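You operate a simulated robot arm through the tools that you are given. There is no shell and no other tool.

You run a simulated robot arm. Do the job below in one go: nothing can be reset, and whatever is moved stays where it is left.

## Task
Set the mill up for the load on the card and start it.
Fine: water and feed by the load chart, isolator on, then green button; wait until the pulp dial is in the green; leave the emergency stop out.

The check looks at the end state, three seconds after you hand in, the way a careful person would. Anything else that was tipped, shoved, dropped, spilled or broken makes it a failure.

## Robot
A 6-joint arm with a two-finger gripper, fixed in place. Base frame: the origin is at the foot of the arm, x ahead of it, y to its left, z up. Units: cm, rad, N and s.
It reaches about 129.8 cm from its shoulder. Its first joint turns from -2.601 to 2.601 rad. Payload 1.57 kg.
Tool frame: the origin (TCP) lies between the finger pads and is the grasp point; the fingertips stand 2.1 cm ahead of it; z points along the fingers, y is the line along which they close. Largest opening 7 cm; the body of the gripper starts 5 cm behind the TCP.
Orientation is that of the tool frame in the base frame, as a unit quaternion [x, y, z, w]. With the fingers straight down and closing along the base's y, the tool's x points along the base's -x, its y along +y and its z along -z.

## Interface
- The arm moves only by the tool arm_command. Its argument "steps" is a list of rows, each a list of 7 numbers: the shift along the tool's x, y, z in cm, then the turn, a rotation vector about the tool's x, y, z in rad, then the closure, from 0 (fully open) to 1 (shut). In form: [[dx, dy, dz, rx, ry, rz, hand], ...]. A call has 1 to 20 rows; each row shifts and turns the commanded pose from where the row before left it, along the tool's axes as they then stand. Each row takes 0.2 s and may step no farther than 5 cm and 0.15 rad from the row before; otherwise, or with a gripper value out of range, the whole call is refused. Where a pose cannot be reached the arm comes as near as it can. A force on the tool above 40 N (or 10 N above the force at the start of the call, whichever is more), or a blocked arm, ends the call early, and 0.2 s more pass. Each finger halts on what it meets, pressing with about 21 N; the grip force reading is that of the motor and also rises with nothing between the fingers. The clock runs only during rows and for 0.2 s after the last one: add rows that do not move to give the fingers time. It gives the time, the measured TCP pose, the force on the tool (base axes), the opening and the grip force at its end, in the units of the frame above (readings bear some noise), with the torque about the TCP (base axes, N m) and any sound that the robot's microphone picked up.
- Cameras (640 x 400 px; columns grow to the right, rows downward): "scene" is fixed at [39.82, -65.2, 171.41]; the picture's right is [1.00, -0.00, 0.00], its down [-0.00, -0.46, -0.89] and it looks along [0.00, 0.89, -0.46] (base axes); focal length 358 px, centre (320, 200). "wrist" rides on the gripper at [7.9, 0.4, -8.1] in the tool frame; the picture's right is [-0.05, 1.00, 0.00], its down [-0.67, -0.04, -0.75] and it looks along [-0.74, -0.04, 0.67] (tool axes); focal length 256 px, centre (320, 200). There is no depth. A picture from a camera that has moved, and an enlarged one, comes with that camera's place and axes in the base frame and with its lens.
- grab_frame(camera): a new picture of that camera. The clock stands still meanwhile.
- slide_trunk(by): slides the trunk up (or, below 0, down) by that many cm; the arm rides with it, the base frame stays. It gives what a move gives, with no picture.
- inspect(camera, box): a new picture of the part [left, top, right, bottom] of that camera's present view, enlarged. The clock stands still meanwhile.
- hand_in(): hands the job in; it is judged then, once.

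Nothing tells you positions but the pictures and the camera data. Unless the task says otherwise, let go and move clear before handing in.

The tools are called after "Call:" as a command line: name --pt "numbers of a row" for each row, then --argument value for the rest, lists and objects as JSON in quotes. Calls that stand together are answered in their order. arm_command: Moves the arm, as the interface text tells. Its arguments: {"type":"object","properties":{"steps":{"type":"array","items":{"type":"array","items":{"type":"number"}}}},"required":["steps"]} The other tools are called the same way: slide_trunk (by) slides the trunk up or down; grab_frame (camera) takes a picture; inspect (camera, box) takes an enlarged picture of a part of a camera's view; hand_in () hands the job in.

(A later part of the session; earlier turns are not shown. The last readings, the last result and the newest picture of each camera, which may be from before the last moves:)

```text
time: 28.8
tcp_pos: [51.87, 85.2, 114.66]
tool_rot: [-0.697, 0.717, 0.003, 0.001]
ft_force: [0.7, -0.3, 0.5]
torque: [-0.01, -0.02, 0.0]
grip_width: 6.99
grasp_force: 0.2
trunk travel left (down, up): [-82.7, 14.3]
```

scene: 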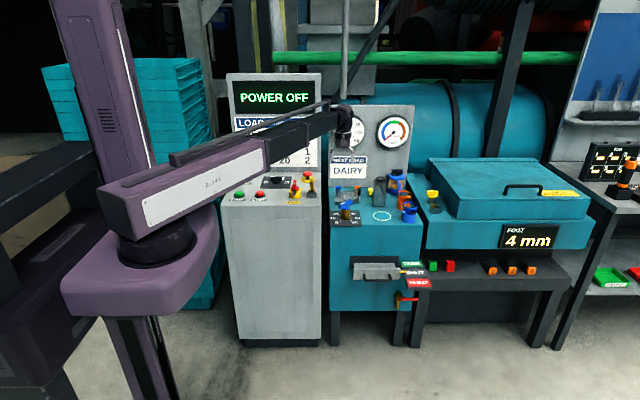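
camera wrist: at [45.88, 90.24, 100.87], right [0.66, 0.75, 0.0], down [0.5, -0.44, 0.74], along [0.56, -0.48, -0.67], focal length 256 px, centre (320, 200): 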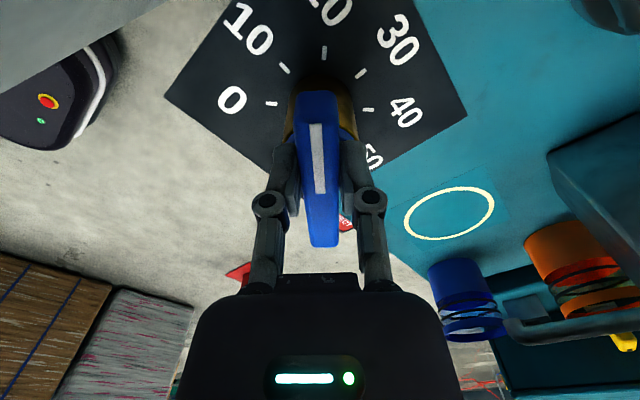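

Wrist is back at tool y≈178°. Moving over to the grey panel in front of the feed knob for a close view.

Call:
arm_command --pt "0.28 4.85 0 0 0 0 0" --pt "0.28 4.85 0 0 0 0 0" --pt "0.28 4.85 0 0 0 0 0" --pt "0.28 4.85 0 0 0 0 0" --pt "0.28 4.85 0 0 0 0 0" --pt "0.28 4.85 0 0 0 0 0" --pt "0.28 4.85 0 0 0 0 0" --pt "0 0 0 0 0 0 0"

Call:
arm_command --pt "-3 0 0 0 0 0 0" --pt "-3 0 0 0 0 0 0" --pt "-3 0 0 0 0 0 0" --pt "0 0 0 0 0 0 0"

Call:
grab_frame --camera "wrist"

Call:
inspect --camera "wrist" --box '[240, 20, 400, 120]'

Call:
inspect --camera "scene" --box '[220, 120, 330, 210]'

```text
time: 30.6
tcp_pos: [17.56, 84.74, 114.49]
tool_rot: [-0.696, 0.718, 0.004, 0.002]
ft_force: [-0.7, -0.1, -0.2]
torque: [0.0, 0.06, 0.03]
grip_width: 6.97
grasp_force: 0.1
trunk travel left (down, up): [-82.7, 14.3]
```

```text
time: 31.6
tcp_pos: [17.96, 93.55, 114.68]
tool_rot: [-0.696, 0.718, 0.003, 0.002]
ft_force: [-0.4, -0.4, 0.5]
torque: [0.04, 0.03, 0.02]
grip_width: 6.99
grasp_force: 0.0
out of reach, approached as far as the arm can: row 1
trunk travel left (down, up): [-82.7, 14.3]
```

```text
taken
camera wrist: at [17.44, 85.48, 122.79], right [-1.0, 0.08, 0.0], down [0.06, 0.66, 0.75], along [0.06, 0.75, -0.66], focal length 256 px, centre (320, 200)
```

wrist: 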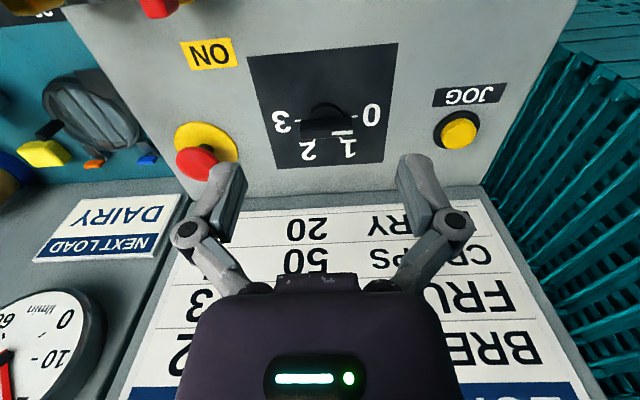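

```text
4.00 times, centred on (320, 70) of wrist
camera zoom: at [17.44, 85.48, 122.79], right [-1.0, 0.08, 0.0], down [0.06, 0.66, 0.75], along [0.06, 0.75, -0.66], focal length 1024 px, centre (320, 720)
```

zoom: 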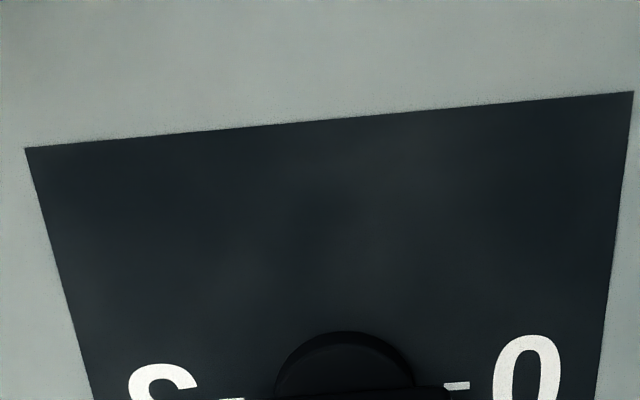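

```text
4.44 times, centred on (275, 165) of scene
camera zoom: at [39.82, -65.2, 171.41], right [1.0, 0.0, 0.0], down [0.0, -0.46, -0.89], along [0.0, 0.89, -0.46], focal length 1591 px, centre (520, 356)
```

zoom: 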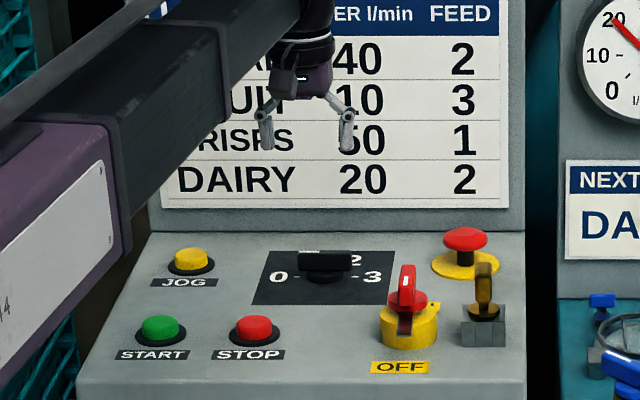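

I have a direct view between the fingers. Zooming in on the feed knob and its ticks.

Call:
inspect --camera "wrist" --box '[250, 80, 400, 175]'

Call:
inspect --camera "scene" --box '[258, 165, 308, 200]'

```text
4.21 times, centred on (325, 128) of wrist
camera zoom: at [17.44, 85.48, 122.79], right [-1.0, 0.08, 0.0], down [0.06, 0.66, 0.75], along [0.06, 0.75, -0.66], focal length 1078 px, centre (299, 505)
```

zoom: 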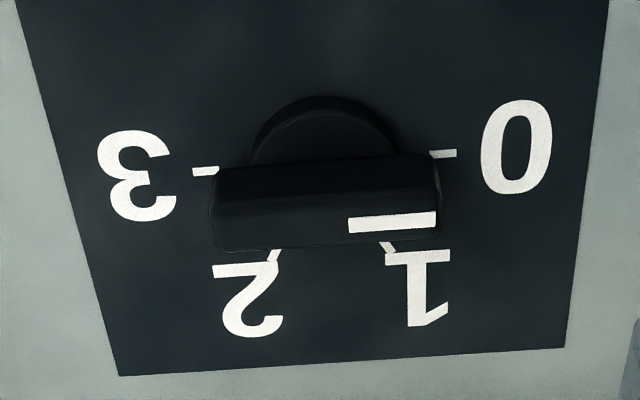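

```text
11.43 times, centred on (283, 182) of scene
camera zoom: at [39.82, -65.2, 171.41], right [1.0, 0.0, 0.0], down [0.0, -0.46, -0.89], along [0.0, 0.89, -0.46], focal length 4092 px, centre (743, 400)
```

zoom: 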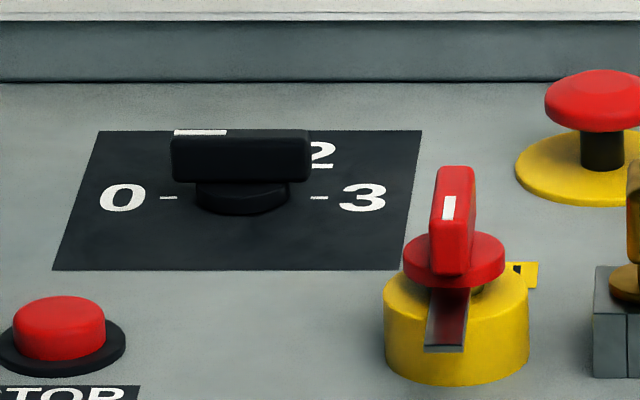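

Ticks confirm 0/1/2/3 at 180°/120°/60°/0°, with the knob centred at (18.0, 102.1), bar top z≈98.2, pointing at 0. I'll rotate the wrist another 92° so the fingers close along y with the camera on the right/front side.

Call:
arm_command --pt "0 0 0 0 0 -0.1453 0" --pt "0 0 0 0 0 -0.1453 0" --pt "0 0 0 0 0 -0.1453 0" --pt "0 0 0 0 0 -0.1453 0" --pt "0 0 0 0 0 -0.1453 0" --pt "0 0 0 0 0 -0.1453 0" --pt "0 0 0 0 0 -0.1453 0" --pt "0 0 0 0 0 -0.1453 0" --pt "0 0 0 0 0 -0.1453 0" --pt "0 0 0 0 0 -0.1453 0" --pt "0 0 0 0 0 -0.1453 0" --pt "0 0 0 0 0 0 0"

```text
time: 34.2
tcp_pos: [18.08, 93.32, 114.55]
tool_rot: [1.0, 0.0, -0.001, -0.004]
ft_force: [-0.4, 0.5, -0.6]
torque: [-0.02, -0.01, 0.0]
grip_width: 7.0
grasp_force: 0.1
trunk travel left (down, up): [-82.7, 14.3]
```

Reached exactly. Now moving over the knob and lowering partway.

Call:
arm_command --pt "-0.04 -3 0 0 0 0 0" --pt "-0.04 -3 0 0 0 0 0" --pt "0 -2.78 0 0 0 0 0" --pt "0 0 0 0 0 0 0"

Call:
slide_trunk --by -9

Call:
grab_frame --camera "wrist"

Call:
inspect --camera "scene" --box '[220, 120, 330, 210]'

```text
time: 35.2
tcp_pos: [18.08, 102.02, 114.53]
tool_rot: [1.0, -0.001, -0.001, -0.004]
ft_force: [-0.4, 1.0, 0.1]
torque: [0.03, 0.01, -0.03]
grip_width: 7.02
grasp_force: 0.1
out of reach, approached as far as the arm can: row 1
trunk travel left (down, up): [-82.7, 14.3]
```

```text
time: 36.5
tcp_pos: [18.07, 102.06, 105.56]
tool_rot: [1.0, -0.001, -0.001, -0.003]
ft_force: [-0.6, -0.6, 0.8]
torque: [-0.04, -0.01, 0.02]
grip_width: 6.97
grasp_force: 0.0
trunk travel left (down, up): [-73.7, 23.3]
```

```text
taken
camera wrist: at [26.03, 101.51, 113.81], right [-0.06, -1.0, -0.01], down [-0.67, 0.03, 0.75], along [-0.74, 0.05, -0.67], focal length 256 px, centre (320, 200)
```

wrist: 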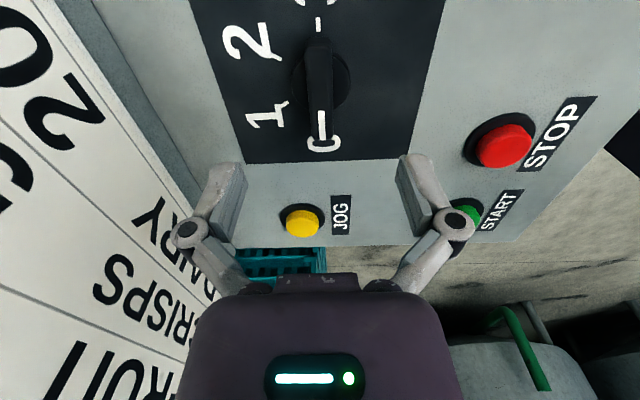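

```text
4.44 times, centred on (275, 165) of scene
camera zoom: at [39.82, -65.2, 171.41], right [1.0, 0.0, 0.0], down [0.0, -0.46, -0.89], along [0.0, 0.89, -0.46], focal length 1591 px, centre (520, 356)
```

zoom: 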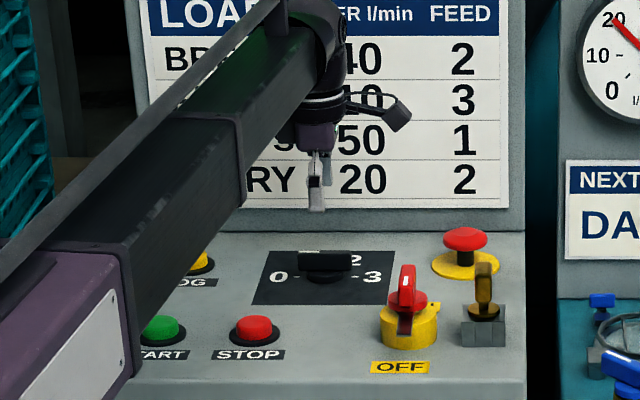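

The bar is aligned with the fingers and centred. Lowering to TCP z≈98.6 and then gripping.

Call:
slide_trunk --by -6.9

Call:
grab_frame --camera "wrist"

Call:
inspect --camera "scene" --box '[250, 150, 320, 205]'

```text
time: 37.5
tcp_pos: [18.07, 102.08, 98.74]
tool_rot: [1.0, -0.001, -0.001, -0.004]
ft_force: [0.4, -0.2, 0.3]
torque: [0.0, 0.02, -0.01]
grip_width: 6.98
grasp_force: 0.1
trunk travel left (down, up): [-66.8, 30.2]
```

```text
taken
camera wrist: at [26.04, 101.51, 106.91], right [-0.06, -1.0, -0.01], down [-0.67, 0.03, 0.75], along [-0.74, 0.05, -0.67], focal length 256 px, centre (320, 200)
```

wrist: 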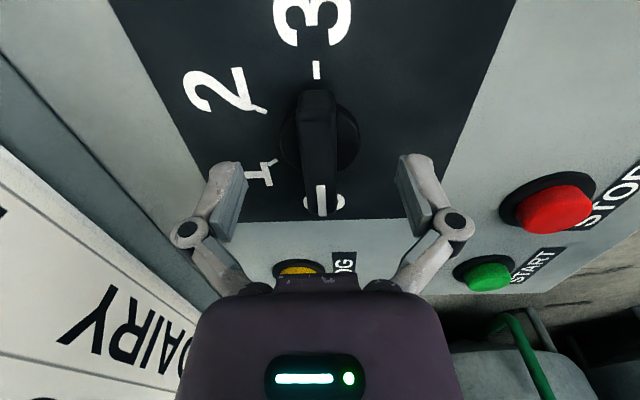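

```text
7.27 times, centred on (285, 178) of scene
camera zoom: at [39.82, -65.2, 171.41], right [1.0, 0.0, 0.0], down [0.0, -0.46, -0.89], along [0.0, 0.89, -0.46], focal length 2604 px, centre (574, 364)
```

zoom: 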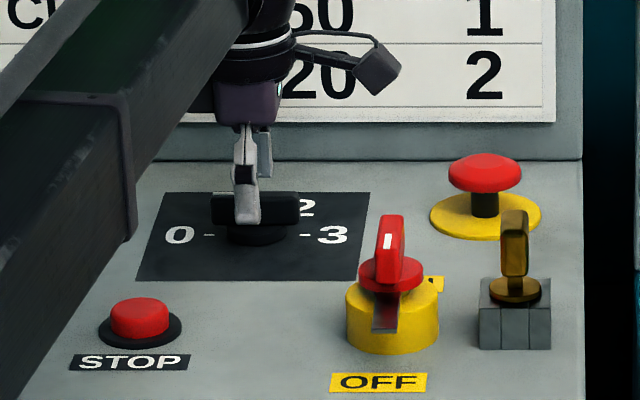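

Well aligned; the axis is about 0.15 cm to the right of the TCP. I'll nudge and close.

Call:
arm_command --pt "0.15 0 0 0 0 0 0.3" --pt "0 0 0 0 0 0 0.7" --pt "0 0 0 0 0 0 1" --pt "0 0 0 0 0 0 1" --pt "0 0 0 0 0 0 1"

Call:
grab_frame --camera "wrist"

```text
time: 38.7
tcp_pos: [18.22, 102.01, 98.67]
tool_rot: [1.0, -0.001, 0.0, -0.004]
ft_force: [-0.4, -2.5, 1.0]
torque: [-0.04, -0.13, 0.0]
grip_width: 1.59
grasp_force: 32.5
trunk travel left (down, up): [-66.8, 30.2]
```

```text
taken
camera wrist: at [26.21, 101.52, 106.92], right [-0.06, -1.0, -0.01], down [-0.67, 0.03, 0.75], along [-0.74, 0.05, -0.67], focal length 256 px, centre (320, 200)
```

wrist: 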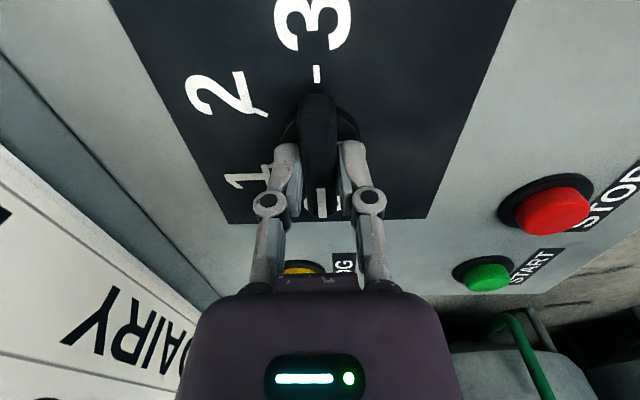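

Gripped. Turning clockwise by 30° first, checking forces.

Call:
arm_command --pt "0 0 0 0 0 0.1309 1" --pt "0 0 0 0 0 0.1309 1" --pt "0 0 0 0 0 0.1309 1" --pt "0 0 0 0 0 0.1309 1" --pt "0 0 0 0 0 0 1"

Call:
grab_frame --camera "wrist"

```text
time: 39.9
tcp_pos: [18.23, 101.83, 98.65]
tool_rot: [0.965, -0.261, -0.001, -0.002]
ft_force: [-3.2, -12.0, -6.1]
torque: [-0.65, -0.75, -0.01]
grip_width: 1.57
grasp_force: 31.6
trunk travel left (down, up): [-66.8, 30.2]
```

```text
taken
camera wrist: at [24.9, 97.52, 106.9], right [-0.55, -0.84, 0.0], down [-0.56, 0.36, 0.75], along [-0.62, 0.41, -0.66], focal length 256 px, centre (320, 200)
```

wrist: 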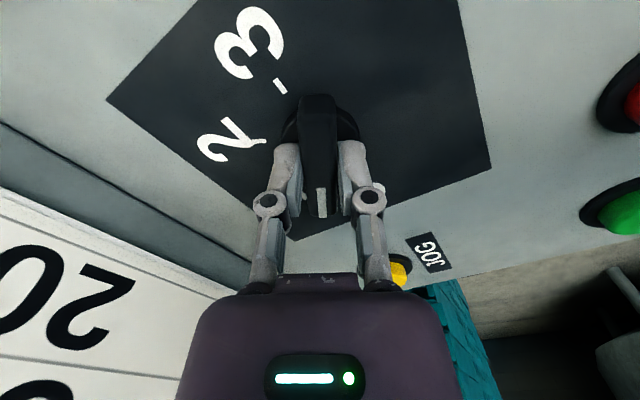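

30° done with modest force. The axis is slightly further from the camera than I set, so I'll continue along a small arc.

Call:
arm_command --pt "-0.005 0.1 0 0 0 0.1423 1" --pt "-0.005 0.1 0 0 0 0.1423 1" --pt "-0.005 0.09 0 0 0 0.1423 1" --pt "-0.005 0.09 0 0 0 0.1423 1" --pt "-0.005 0.09 0 0 0 0.1423 1" --pt "0 0 0 0 0 0 1"

Call:
grab_frame --camera "wrist"

Call:
inspect --camera "scene" --box '[220, 120, 330, 210]'

```text
time: 41.3
tcp_pos: [18.05, 101.79, 98.61]
tool_rot: [0.814, -0.581, -0.002, -0.004]
ft_force: [18.0, 8.7, 12.2]
torque: [-0.48, -0.56, 0.01]
grip_width: 1.62
grasp_force: 32.5
trunk travel left (down, up): [-66.8, 30.2]
```

```text
taken
camera wrist: at [20.31, 94.11, 106.86], right [-0.96, -0.27, 0.0], down [-0.18, 0.64, 0.75], along [-0.2, 0.72, -0.66], focal length 256 px, centre (320, 200)
```

wrist: 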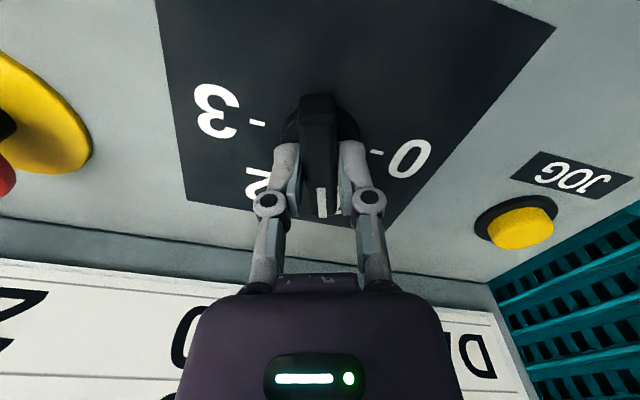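

```text
4.44 times, centred on (275, 165) of scene
camera zoom: at [39.82, -65.2, 171.41], right [1.0, 0.0, 0.0], down [0.0, -0.46, -0.89], along [0.0, 0.89, -0.46], focal length 1591 px, centre (520, 356)
```

zoom: 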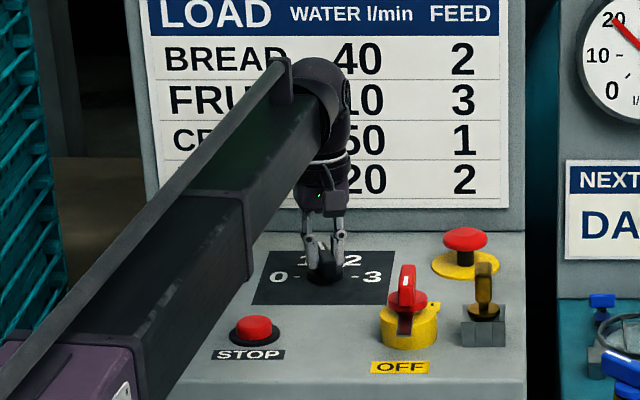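

Pointer is at about 109°, with the side force now showing slight over-correction. I'll finish the remaining 49° with a small counter-shift.

Call:
arm_command --pt "0 -0.05 0 0 0 0.1425 1" --pt "0 -0.04 0 0 0 0.1425 1" --pt "0 -0.02 0 0 0 0.1425 1" --pt "0 0 0 0 0 0.1425 1" --pt "0 0 0 0 0 0 1"

Call:
grab_frame --camera "wrist"

```text
time: 42.5
tcp_pos: [17.96, 101.8, 98.79]
tool_rot: [-0.618, 0.786, 0.004, 0.002]
ft_force: [11.4, 17.0, 16.7]
torque: [0.34, -0.22, -0.04]
grip_width: 1.6
grasp_force: 32.8
trunk travel left (down, up): [-66.8, 30.2]
```

```text
taken
camera wrist: at [15.77, 94.13, 106.85], right [-0.96, 0.29, 0.0], down [0.19, 0.63, 0.75], along [0.21, 0.72, -0.66], focal length 256 px, centre (320, 200)
```

wrist: 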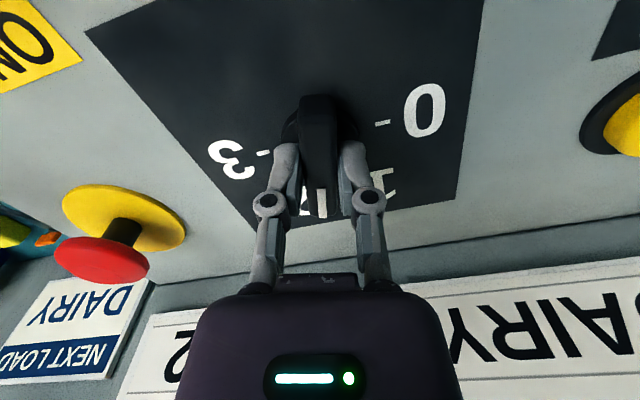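

Pointer at about 76°; 16° remains to mark 2. Finishing with a small relief along −x.

Call:
arm_command --pt "-0.1 -0.04 0 0 0 0.143 1" --pt "-0.1 -0.04 0 0 0 0.143 1" --pt "0 0 0 0 0 0 1" --pt "0 0 0 0 0 0 1"

Call:
inspect --camera "wrist" --box '[200, 60, 440, 230]'

```text
time: 43.5
tcp_pos: [17.87, 101.68, 98.65]
tool_rot: [-0.501, 0.866, 0.002, 0.0]
ft_force: [-4.2, 5.3, 4.6]
torque: [0.84, -0.23, 0.01]
grip_width: 1.6
grasp_force: 32.0
trunk travel left (down, up): [-66.8, 30.2]
```

```text
2.35 times, centred on (320, 145) of wrist
camera zoom: at [13.67, 95.11, 106.88], right [-0.84, 0.54, 0.0], down [0.36, 0.56, 0.75], along [0.4, 0.63, -0.66], focal length 602 px, centre (320, 329)
```

zoom: 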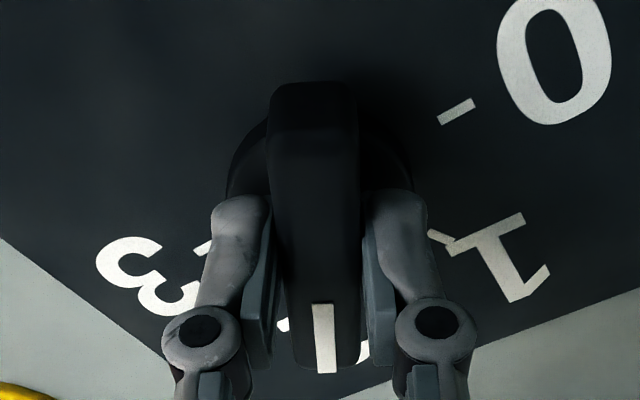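

Turned exactly 120°. Releasing and rising to verify the pointer on 2.

Call:
arm_command --pt "0 0 0 0 0 0 0.6" --pt "0 0 0 0 0 0 0.3" --pt "0 0 0 0 0 0 0" --pt "0 0 0 0 0 0 0"

Call:
slide_trunk --by 14

Call:
grab_frame --camera "wrist"

Call:
inspect --camera "scene" --box '[220, 120, 330, 210]'

```text
time: 44.5
tcp_pos: [17.95, 101.83, 98.7]
tool_rot: [-0.501, 0.865, 0.003, 0.001]
ft_force: [-0.1, 0.5, 0.3]
torque: [0.04, 0.0, 0.02]
grip_width: 7.0
grasp_force: 0.0
trunk travel left (down, up): [-66.8, 30.2]
```

```text
time: 46.2
tcp_pos: [17.97, 101.84, 112.59]
tool_rot: [-0.501, 0.866, 0.003, 0.002]
ft_force: [0.0, -1.1, -0.4]
torque: [-0.04, -0.01, 0.0]
grip_width: 6.98
grasp_force: 0.1
trunk travel left (down, up): [-80.8, 16.2]
```

```text
taken
camera wrist: at [13.79, 95.16, 120.85], right [-0.84, 0.54, 0.0], down [0.36, 0.56, 0.75], along [0.4, 0.63, -0.66], focal length 256 px, centre (320, 200)
```

wrist: 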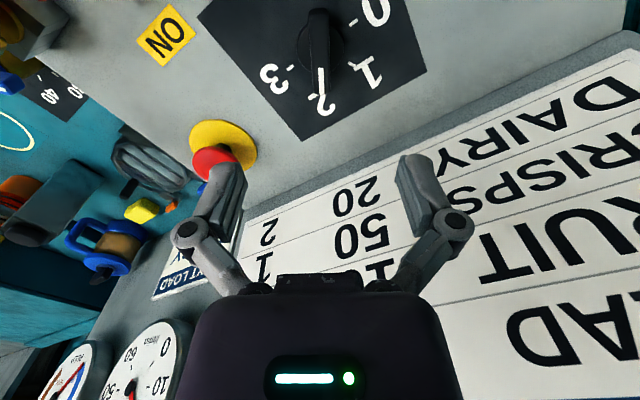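

```text
4.44 times, centred on (275, 165) of scene
camera zoom: at [39.82, -65.2, 171.41], right [1.0, 0.0, 0.0], down [0.0, -0.46, -0.89], along [0.0, 0.89, -0.46], focal length 1591 px, centre (520, 356)
```

zoom: 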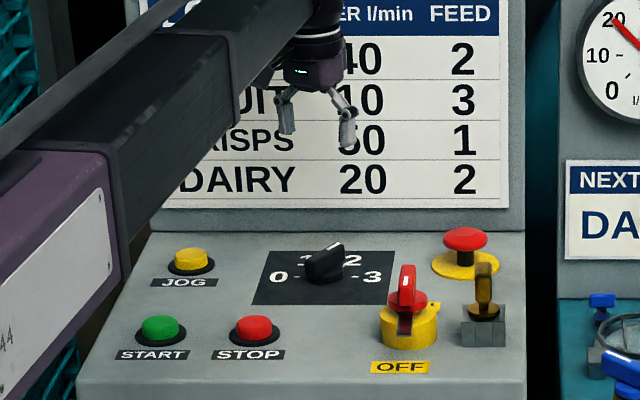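

Feed is on 2. Now moving to view the isolator near (28, 86) up close, including that dark tab and the key block beside it.

Call:
arm_command --pt "0 0 0 0 0 -0.131 0" --pt "0 0 0 0 0 -0.131 0" --pt "0 0 0 0 0 -0.131 0" --pt "0 0 0 0 0 -0.131 0" --pt "3.8 -1.67 0 0 0 0 0" --pt "3.8 -1.67 0 0 0 0 0" --pt "3.8 -1.67 0 0 0 0 0" --pt "3.8 -1.67 0 0 0 0 0" --pt "3.8 -1.67 0 0 0 0 0" --pt "3.8 -1.67 0 0 0 0 0" --pt "0 0 0 0 0 0 0"

Call:
grab_frame --camera "wrist"

Call:
inspect --camera "wrist" --box '[220, 60, 420, 185]'

Call:
inspect --camera "scene" --box '[290, 165, 325, 205]'

```text
time: 48.6
tcp_pos: [28.37, 79.05, 112.71]
tool_rot: [0.708, -0.706, -0.004, -0.002]
ft_force: [0.0, -0.7, 0.7]
torque: [0.0, 0.0, 0.01]
grip_width: 6.99
grasp_force: 0.3
out of reach, approached as far as the arm can: row 9
trunk travel left (down, up): [-80.8, 16.2]
```

```text
taken
camera wrist: at [28.06, 71.09, 120.84], right [-1.0, 0.05, 0.0], down [0.03, 0.66, 0.75], along [0.04, 0.75, -0.66], focal length 256 px, centre (320, 200)
```

wrist: 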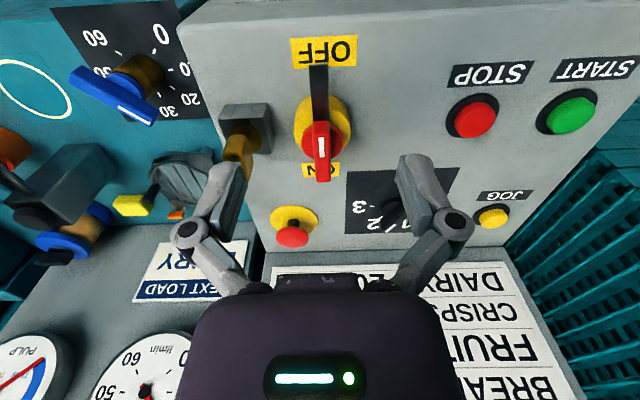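

```text
3.20 times, centred on (320, 122) of wrist
camera zoom: at [28.06, 71.09, 120.84], right [-1.0, 0.05, 0.0], down [0.03, 0.66, 0.75], along [0.04, 0.75, -0.66], focal length 819 px, centre (320, 448)
```

zoom: 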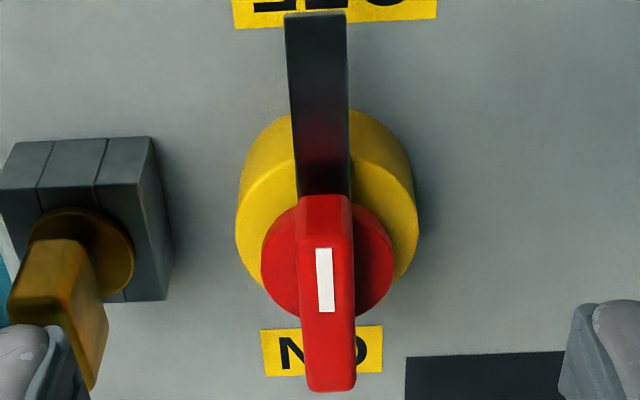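

```text
10.00 times, centred on (308, 185) of scene
camera zoom: at [39.82, -65.2, 171.41], right [1.0, 0.0, 0.0], down [0.0, -0.46, -0.89], along [0.0, 0.89, -0.46], focal length 3581 px, centre (445, 350)
```

zoom: 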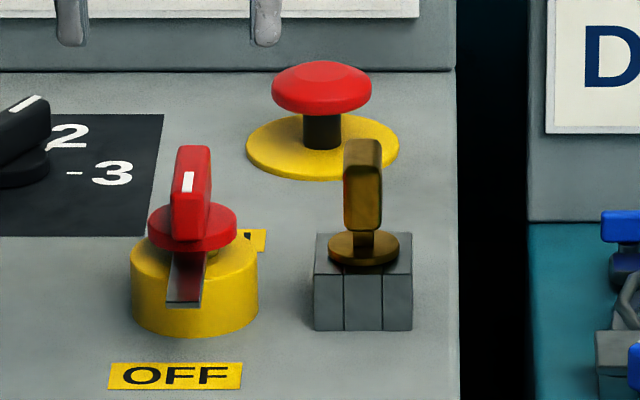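

The isolator bar spans about y 83.4–89.1 at x≈28.5, z≈99.8–102.6, mark toward OFF. The key block to its right is clear. I'll move above with the fingers partly closed and lower in stages.

Call:
arm_command --pt "-2.4 -0.04 0 0 0 0 0.25" --pt "-2.4 -0.04 0 0 0 0 0.25" --pt "-2.4 -0.04 0 0 0 0 0.25" --pt "0 0 0 0 0 0 0.25"

Call:
slide_trunk --by -6

Call:
grab_frame --camera "wrist"

Call:
inspect --camera "scene" --box '[280, 150, 330, 205]'

```text
time: 49.6
tcp_pos: [28.28, 86.16, 112.63]
tool_rot: [0.708, -0.707, -0.003, -0.003]
ft_force: [0.3, -0.3, -0.4]
torque: [0.01, 0.01, 0.01]
grip_width: 5.25
grasp_force: 0.1
trunk travel left (down, up): [-80.8, 16.2]
```

```text
time: 50.6
tcp_pos: [28.34, 86.19, 106.73]
tool_rot: [0.708, -0.706, -0.004, -0.002]
ft_force: [-0.4, -0.6, 1.2]
torque: [0.01, 0.0, 0.0]
grip_width: 5.28
grasp_force: 0.1
trunk travel left (down, up): [-74.8, 22.2]
```

```text
taken
camera wrist: at [27.97, 78.25, 114.87], right [-1.0, 0.05, 0.0], down [0.03, 0.66, 0.75], along [0.04, 0.75, -0.66], focal length 256 px, centre (320, 200)
```

wrist: 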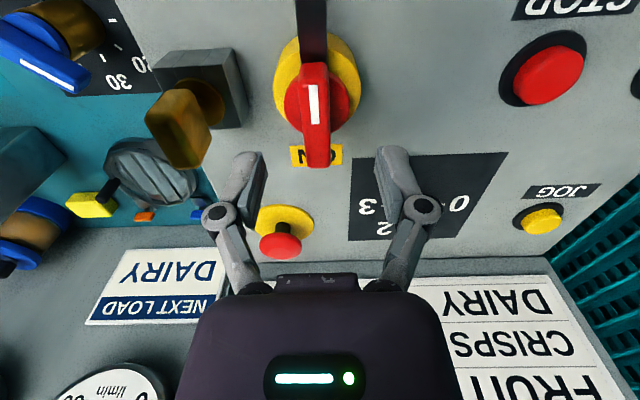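

```text
7.27 times, centred on (305, 178) of scene
camera zoom: at [39.82, -65.2, 171.41], right [1.0, 0.0, 0.0], down [0.0, -0.46, -0.89], along [0.0, 0.89, -0.46], focal length 2604 px, centre (429, 364)
```

zoom: 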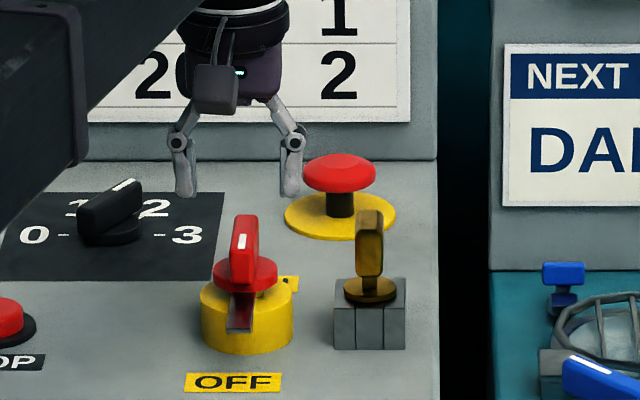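

Bar centre x≈28.55; I'll shift by 0.2 cm, then lower to TCP z≈102.5 with tips just above the red disc.

Call:
arm_command --pt "-0.25 -0.22 0 0 0 0 0.25" --pt "0 0 0 0 0 0 0.25"

Call:
slide_trunk --by -4.2

Call:
grab_frame --camera "wrist"

Call:
inspect --camera "scene" --box '[280, 150, 330, 205]'

```text
time: 51.2
tcp_pos: [28.47, 86.43, 106.75]
tool_rot: [0.708, -0.706, -0.003, -0.001]
ft_force: [-0.1, 0.3, -0.1]
torque: [0.01, 0.03, -0.03]
grip_width: 5.25
grasp_force: 0.1
trunk travel left (down, up): [-74.8, 22.2]
```

```text
time: 52.1
tcp_pos: [28.51, 86.45, 102.54]
tool_rot: [0.708, -0.707, -0.004, -0.002]
ft_force: [0.7, 0.5, 0.9]
torque: [-0.02, -0.01, 0.0]
grip_width: 5.24
grasp_force: 0.1
trunk travel left (down, up): [-70.6, 26.4]
```

```text
taken
camera wrist: at [28.13, 78.49, 110.67], right [-1.0, 0.05, 0.0], down [0.03, 0.66, 0.75], along [0.04, 0.75, -0.66], focal length 256 px, centre (320, 200)
```

wrist: 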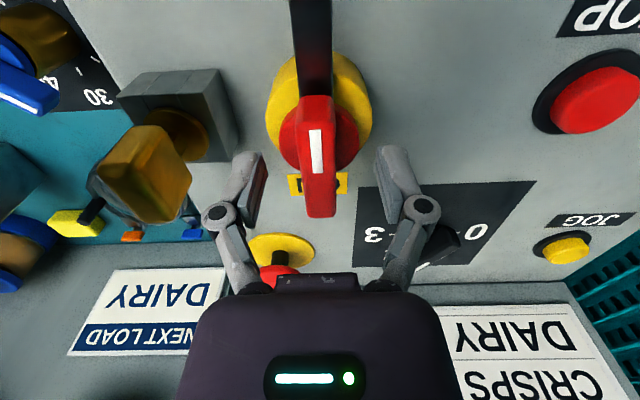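

```text
7.27 times, centred on (305, 178) of scene
camera zoom: at [39.82, -65.2, 171.41], right [1.0, 0.0, 0.0], down [0.0, -0.46, -0.89], along [0.0, 0.89, -0.46], focal length 2604 px, centre (429, 364)
```

zoom: 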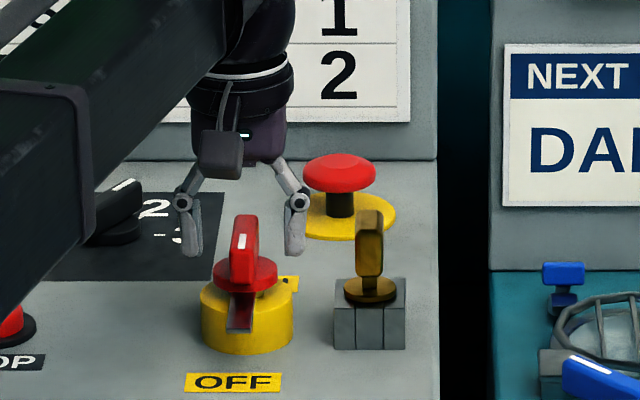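

Fingers straddle the red bar evenly. Closing on it.

Call:
arm_command --pt "0 0 0 0 0 0 0.5" --pt "0 0 0 0 0 0 0.8" --pt "0 0 0 0 0 0 1" --pt "0 0 0 0 0 0 1" --pt "0 0 0 0 0 0 1"

Call:
grab_frame --camera "wrist"

```text
time: 53.3
tcp_pos: [28.45, 86.49, 102.48]
tool_rot: [0.707, -0.707, -0.003, -0.002]
ft_force: [4.7, 1.5, 3.2]
torque: [-0.01, -0.12, 0.01]
grip_width: 1.59
grasp_force: 31.6
trunk travel left (down, up): [-70.6, 26.4]
```

```text
taken
camera wrist: at [28.18, 78.5, 110.66], right [-1.0, 0.05, 0.0], down [0.03, 0.66, 0.75], along [0.04, 0.75, -0.66], focal length 256 px, centre (320, 200)
```

wrist: 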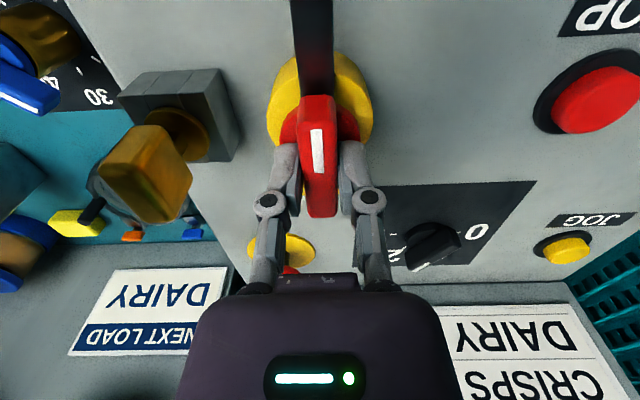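

Gripped at 1.6 cm. I'll try a small clockwise turn (15°) and check the reaction and display.

Call:
arm_command --pt "0 0 0 0 0 0.131 1" --pt "0 0 0 0 0 0.131 1" --pt "0 0 0 0 0 0 1"

Call:
grab_frame --camera "wrist"

Call:
grab_frame --camera "scene"

```text
time: 54.1
tcp_pos: [28.51, 86.48, 102.44]
tool_rot: [-0.609, 0.793, 0.004, 0.001]
ft_force: [6.2, 2.1, 2.4]
torque: [0.04, -0.16, 0.83]
grip_width: 2.01
grasp_force: 32.2
trunk travel left (down, up): [-70.6, 26.4]
```

```text
taken
camera wrist: at [26.13, 78.91, 110.64], right [-0.95, 0.31, 0.0], down [0.21, 0.63, 0.75], along [0.23, 0.71, -0.66], focal length 256 px, centre (320, 200)
```

wrist: 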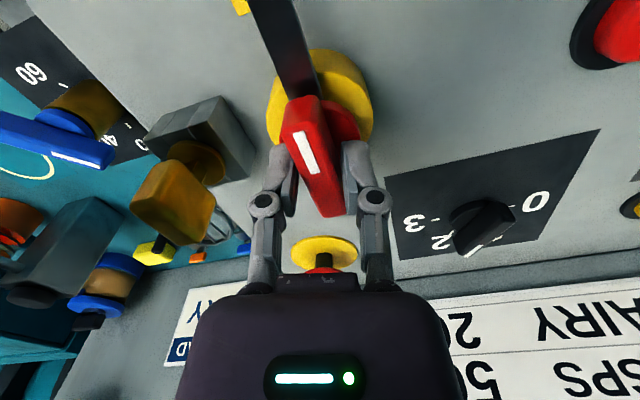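

```text
taken
```

scene: 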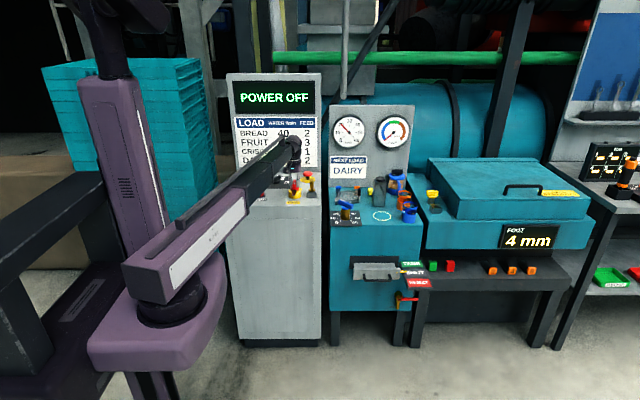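

The bar barely moved (fingers were wedged open to 2.0 cm, 0.83 N m), so it resists clockwise. I'll look closer before trying the other way.

Call:
inspect --camera "wrist" --box '[220, 0, 420, 230]'

Call:
inspect --camera "scene" --box '[285, 165, 325, 205]'

```text
1.74 times, centred on (320, 115) of wrist
camera zoom: at [26.13, 78.91, 110.64], right [-0.95, 0.31, 0.0], down [0.21, 0.63, 0.75], along [0.23, 0.71, -0.66], focal length 445 px, centre (320, 348)
```

zoom: 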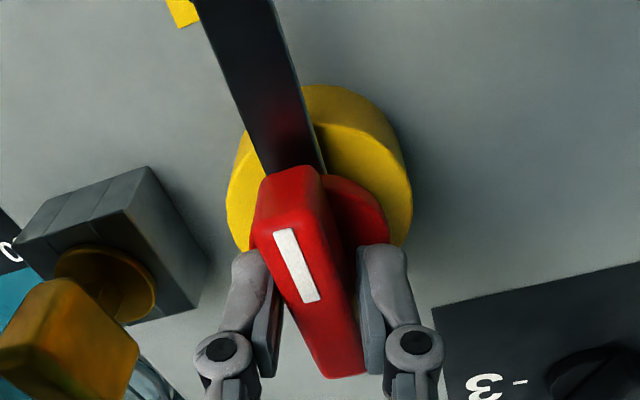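

```text
10.00 times, centred on (305, 185) of scene
camera zoom: at [39.82, -65.2, 171.41], right [1.0, 0.0, 0.0], down [0.0, -0.46, -0.89], along [0.0, 0.89, -0.46], focal length 3581 px, centre (470, 350)
```

zoom: 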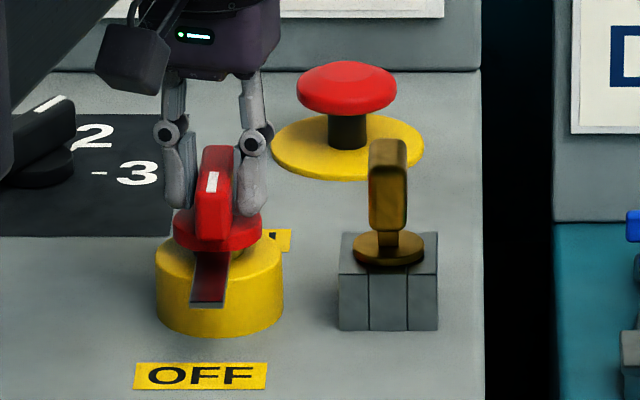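

The bar stayed put while the fingers slipped. I'll return to square and test the other direction gently.

Call:
arm_command --pt "0 0 0 0 0 -0.131 1" --pt "0 0 0 0 0 -0.131 1" --pt "0 0 0 0 0 0 1" --pt "0 0 0 0 0 -0.1 1" --pt "0 0 0 0 0 -0.1 1" --pt "0 0 0 0 0 0 1"

Call:
grab_frame --camera "wrist"

Call:
inspect --camera "scene" --box '[285, 165, 325, 205]'

```text
time: 55.5
tcp_pos: [28.56, 86.3, 102.43]
tool_rot: [0.775, -0.632, -0.002, -0.002]
ft_force: [6.9, -3.6, -1.3]
torque: [-0.96, -0.34, -0.05]
grip_width: 1.59
grasp_force: 32.2
trunk travel left (down, up): [-70.6, 26.4]
```

```text
taken
camera wrist: at [29.79, 78.5, 110.65], right [-0.99, -0.15, 0.0], down [-0.1, 0.66, 0.75], along [-0.11, 0.74, -0.66], focal length 256 px, centre (320, 200)
```

wrist: 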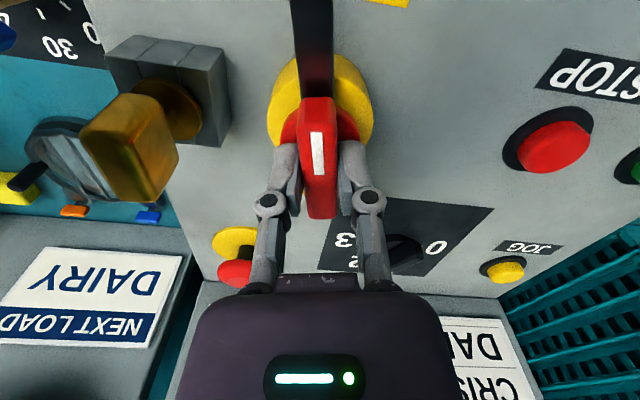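

```text
10.00 times, centred on (305, 185) of scene
camera zoom: at [39.82, -65.2, 171.41], right [1.0, 0.0, 0.0], down [0.0, -0.46, -0.89], along [0.0, 0.89, -0.46], focal length 3581 px, centre (470, 350)
```

zoom: 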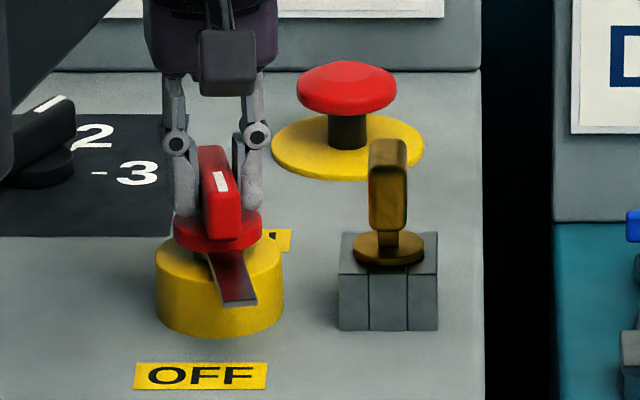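

It turns freely counter-clockwise and the dark tab swings with it, toward the key block. I'll go on in small steps, watching the tab's clearance to the key and the display.

Call:
arm_command --pt "0 0 0 0 0 -0.131 1" --pt "0 0 0 0 0 -0.131 1" --pt "0 0 0 0 0 -0.131 1" --pt "0 0 0 0 0 0 1"

Call:
inspect --camera "scene" --box '[285, 165, 325, 205]'

Call:
grab_frame --camera "wrist"

```text
time: 56.5
tcp_pos: [28.55, 86.55, 102.48]
tool_rot: [0.884, -0.468, -0.002, -0.002]
ft_force: [10.1, -5.0, -3.2]
torque: [-0.04, -0.23, 0.02]
grip_width: 1.57
grasp_force: 31.7
trunk travel left (down, up): [-70.6, 26.4]
```

```text
10.00 times, centred on (305, 185) of scene
camera zoom: at [39.82, -65.2, 171.41], right [1.0, 0.0, 0.0], down [0.0, -0.46, -0.89], along [0.0, 0.89, -0.46], focal length 3581 px, centre (470, 350)
```

zoom: 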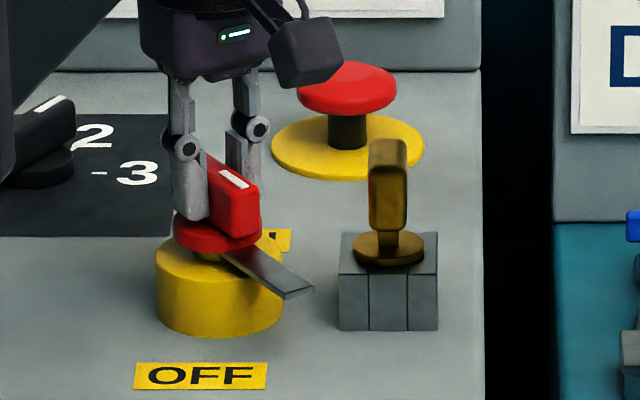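

```text
taken
camera wrist: at [32.77, 79.57, 110.64], right [-0.86, -0.52, 0.0], down [-0.34, 0.57, 0.75], along [-0.39, 0.64, -0.66], focal length 256 px, centre (320, 200)
```

wrist: 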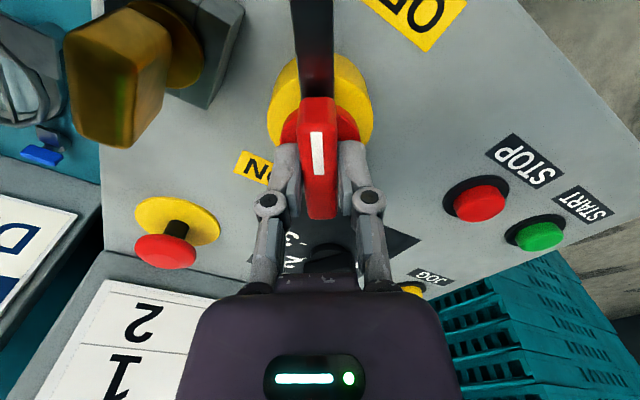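

The tab is now at about 304° and its level looks just above the key block's top. Continuing in smaller steps.

Call:
arm_command --pt "0 0 0 0 0 -0.12 1" --pt "0 0 0 0 0 -0.12 1" --pt "0 0 0 0 0 0 1"

Call:
inspect --camera "scene" --box '[285, 165, 325, 205]'

Call:
grab_frame --camera "scene"

```text
time: 57.3
tcp_pos: [28.59, 86.38, 102.43]
tool_rot: [0.934, -0.358, -0.003, -0.003]
ft_force: [11.2, -5.2, -2.1]
torque: [0.45, 0.3, 0.01]
grip_width: 1.57
grasp_force: 32.5
trunk travel left (down, up): [-70.6, 26.4]
```

```text
10.00 times, centred on (305, 185) of scene
camera zoom: at [39.82, -65.2, 171.41], right [1.0, 0.0, 0.0], down [0.0, -0.46, -0.89], along [0.0, 0.89, -0.46], focal length 3581 px, centre (470, 350)
```

zoom: 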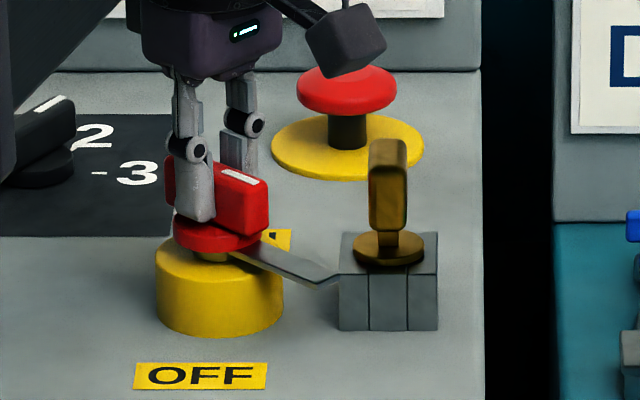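

```text
taken
```

scene: 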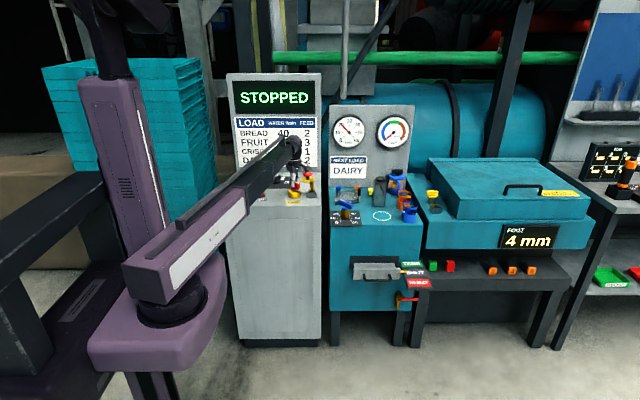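

The display now reads STOPPED: the isolator has powered the panel at about 48°, so full ON is likely a quarter-turn. I'll continue in small steps, watching for contact between tab and key block.

Call:
arm_command --pt "0 0 0 0 0 -0.12 1" --pt "0 0 0 0 0 -0.12 1" --pt "0 0 0 0 0 0 1"

Call:
inspect --camera "scene" --box '[285, 165, 325, 205]'

Call:
grab_frame --camera "wrist"

```text
time: 58.1
tcp_pos: [28.64, 86.49, 102.58]
tool_rot: [0.969, -0.245, -0.002, -0.003]
ft_force: [14.7, -0.9, 2.8]
torque: [0.29, 0.37, 0.0]
grip_width: 1.59
grasp_force: 31.7
trunk travel left (down, up): [-70.6, 26.4]
```

```text
10.00 times, centred on (305, 185) of scene
camera zoom: at [39.82, -65.2, 171.41], right [1.0, 0.0, 0.0], down [0.0, -0.46, -0.89], along [0.0, 0.89, -0.46], focal length 3581 px, centre (470, 350)
```

zoom: 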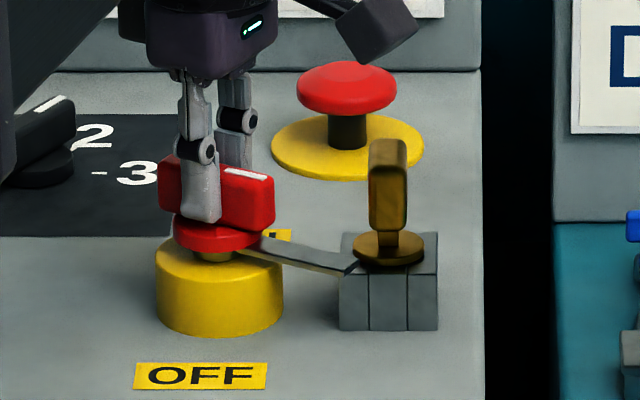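

```text
taken
camera wrist: at [35.47, 82.27, 110.66], right [-0.52, -0.85, -0.01], down [-0.57, 0.34, 0.75], along [-0.64, 0.39, -0.66], focal length 256 px, centre (320, 200)
```

wrist: 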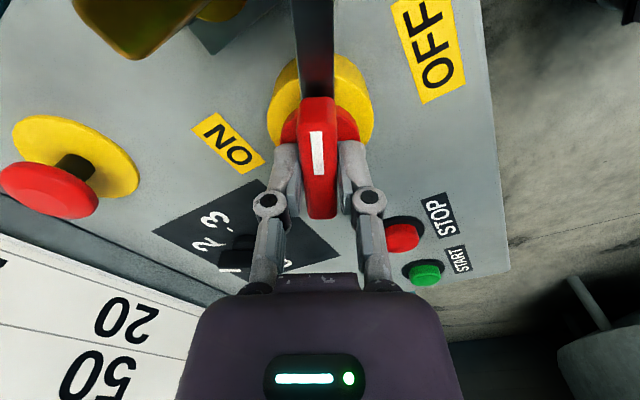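

The tab slides above the block and the handle still turns without resistance. Continuing toward the quarter-turn.

Call:
arm_command --pt "0.06 -0.03 0 0 0 -0.12 1" --pt "0.06 -0.03 0 0 0 -0.12 1" --pt "0 0 0 0 0 0 1"

Call:
inspect --camera "scene" --box '[285, 165, 325, 205]'

Call:
grab_frame --camera "wrist"

```text
time: 58.9
tcp_pos: [28.59, 86.57, 102.47]
tool_rot: [0.992, -0.126, -0.001, -0.002]
ft_force: [8.9, -1.7, 1.2]
torque: [0.18, 0.69, 0.03]
grip_width: 1.58
grasp_force: 31.8
trunk travel left (down, up): [-70.6, 26.4]
```

```text
10.00 times, centred on (305, 185) of scene
camera zoom: at [39.82, -65.2, 171.41], right [1.0, 0.0, 0.0], down [0.0, -0.46, -0.89], along [0.0, 0.89, -0.46], focal length 3581 px, centre (470, 350)
```

zoom: 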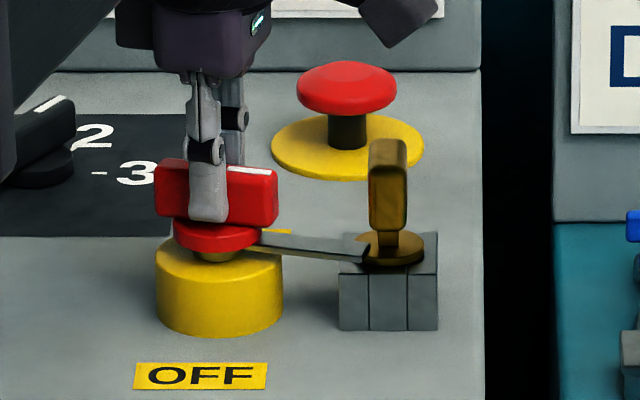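

```text
taken
camera wrist: at [36.28, 84.04, 110.66], right [-0.3, -0.95, -0.01], down [-0.63, 0.2, 0.75], along [-0.71, 0.23, -0.66], focal length 256 px, centre (320, 200)
```

wrist: 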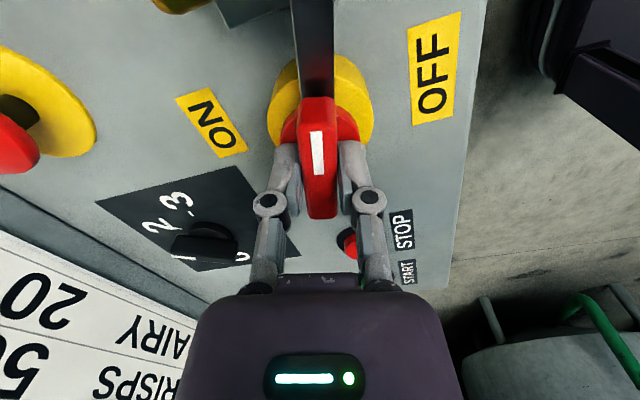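

The tab is sliding over the lock flange under the key's bow, the trapped-key action. Finishing the last ~14°.

Call:
arm_command --pt "0.03 -0.01 0 0 0 -0.126 1" --pt "0.03 -0.01 0 0 0 -0.126 1" --pt "0 0 0 0 0 0 1"

Call:
inspect --camera "scene" --box '[285, 165, 325, 205]'

Call:
grab_frame --camera "wrist"

Call:
grab_frame --camera "scene"

```text
time: 59.7
tcp_pos: [28.65, 86.42, 102.35]
tool_rot: [1.0, 0.0, -0.002, -0.003]
ft_force: [-0.7, -5.0, -4.3]
torque: [-0.09, 0.97, 0.0]
grip_width: 1.59
grasp_force: 31.9
trunk travel left (down, up): [-70.6, 26.4]
```

```text
10.00 times, centred on (305, 185) of scene
camera zoom: at [39.82, -65.2, 171.41], right [1.0, 0.0, 0.0], down [0.0, -0.46, -0.89], along [0.0, 0.89, -0.46], focal length 3581 px, centre (470, 350)
```

zoom: 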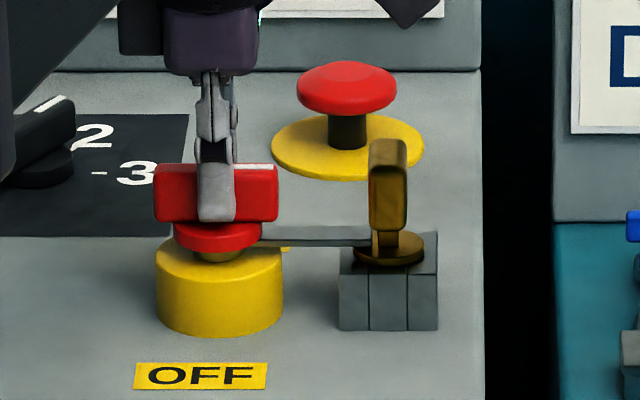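

```text
taken
camera wrist: at [36.64, 86.03, 110.68], right [-0.05, -1.0, -0.01], down [-0.66, 0.03, 0.75], along [-0.75, 0.04, -0.66], focal length 256 px, centre (320, 200)
```

wrist: 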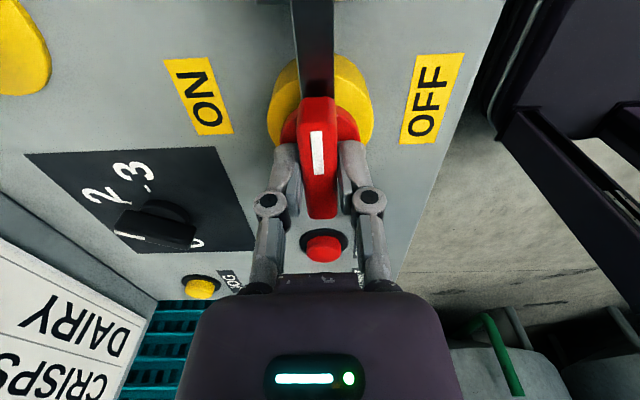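

```text
taken
```

scene: 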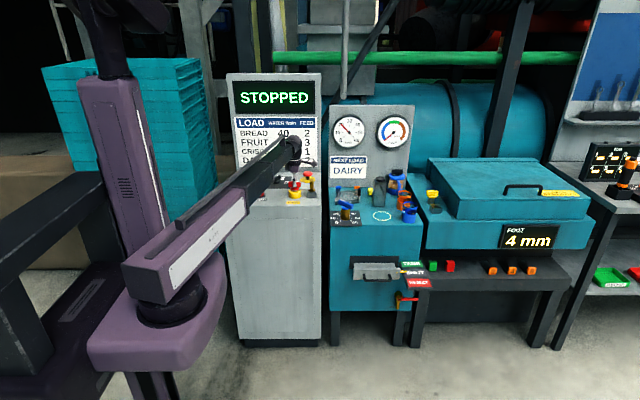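

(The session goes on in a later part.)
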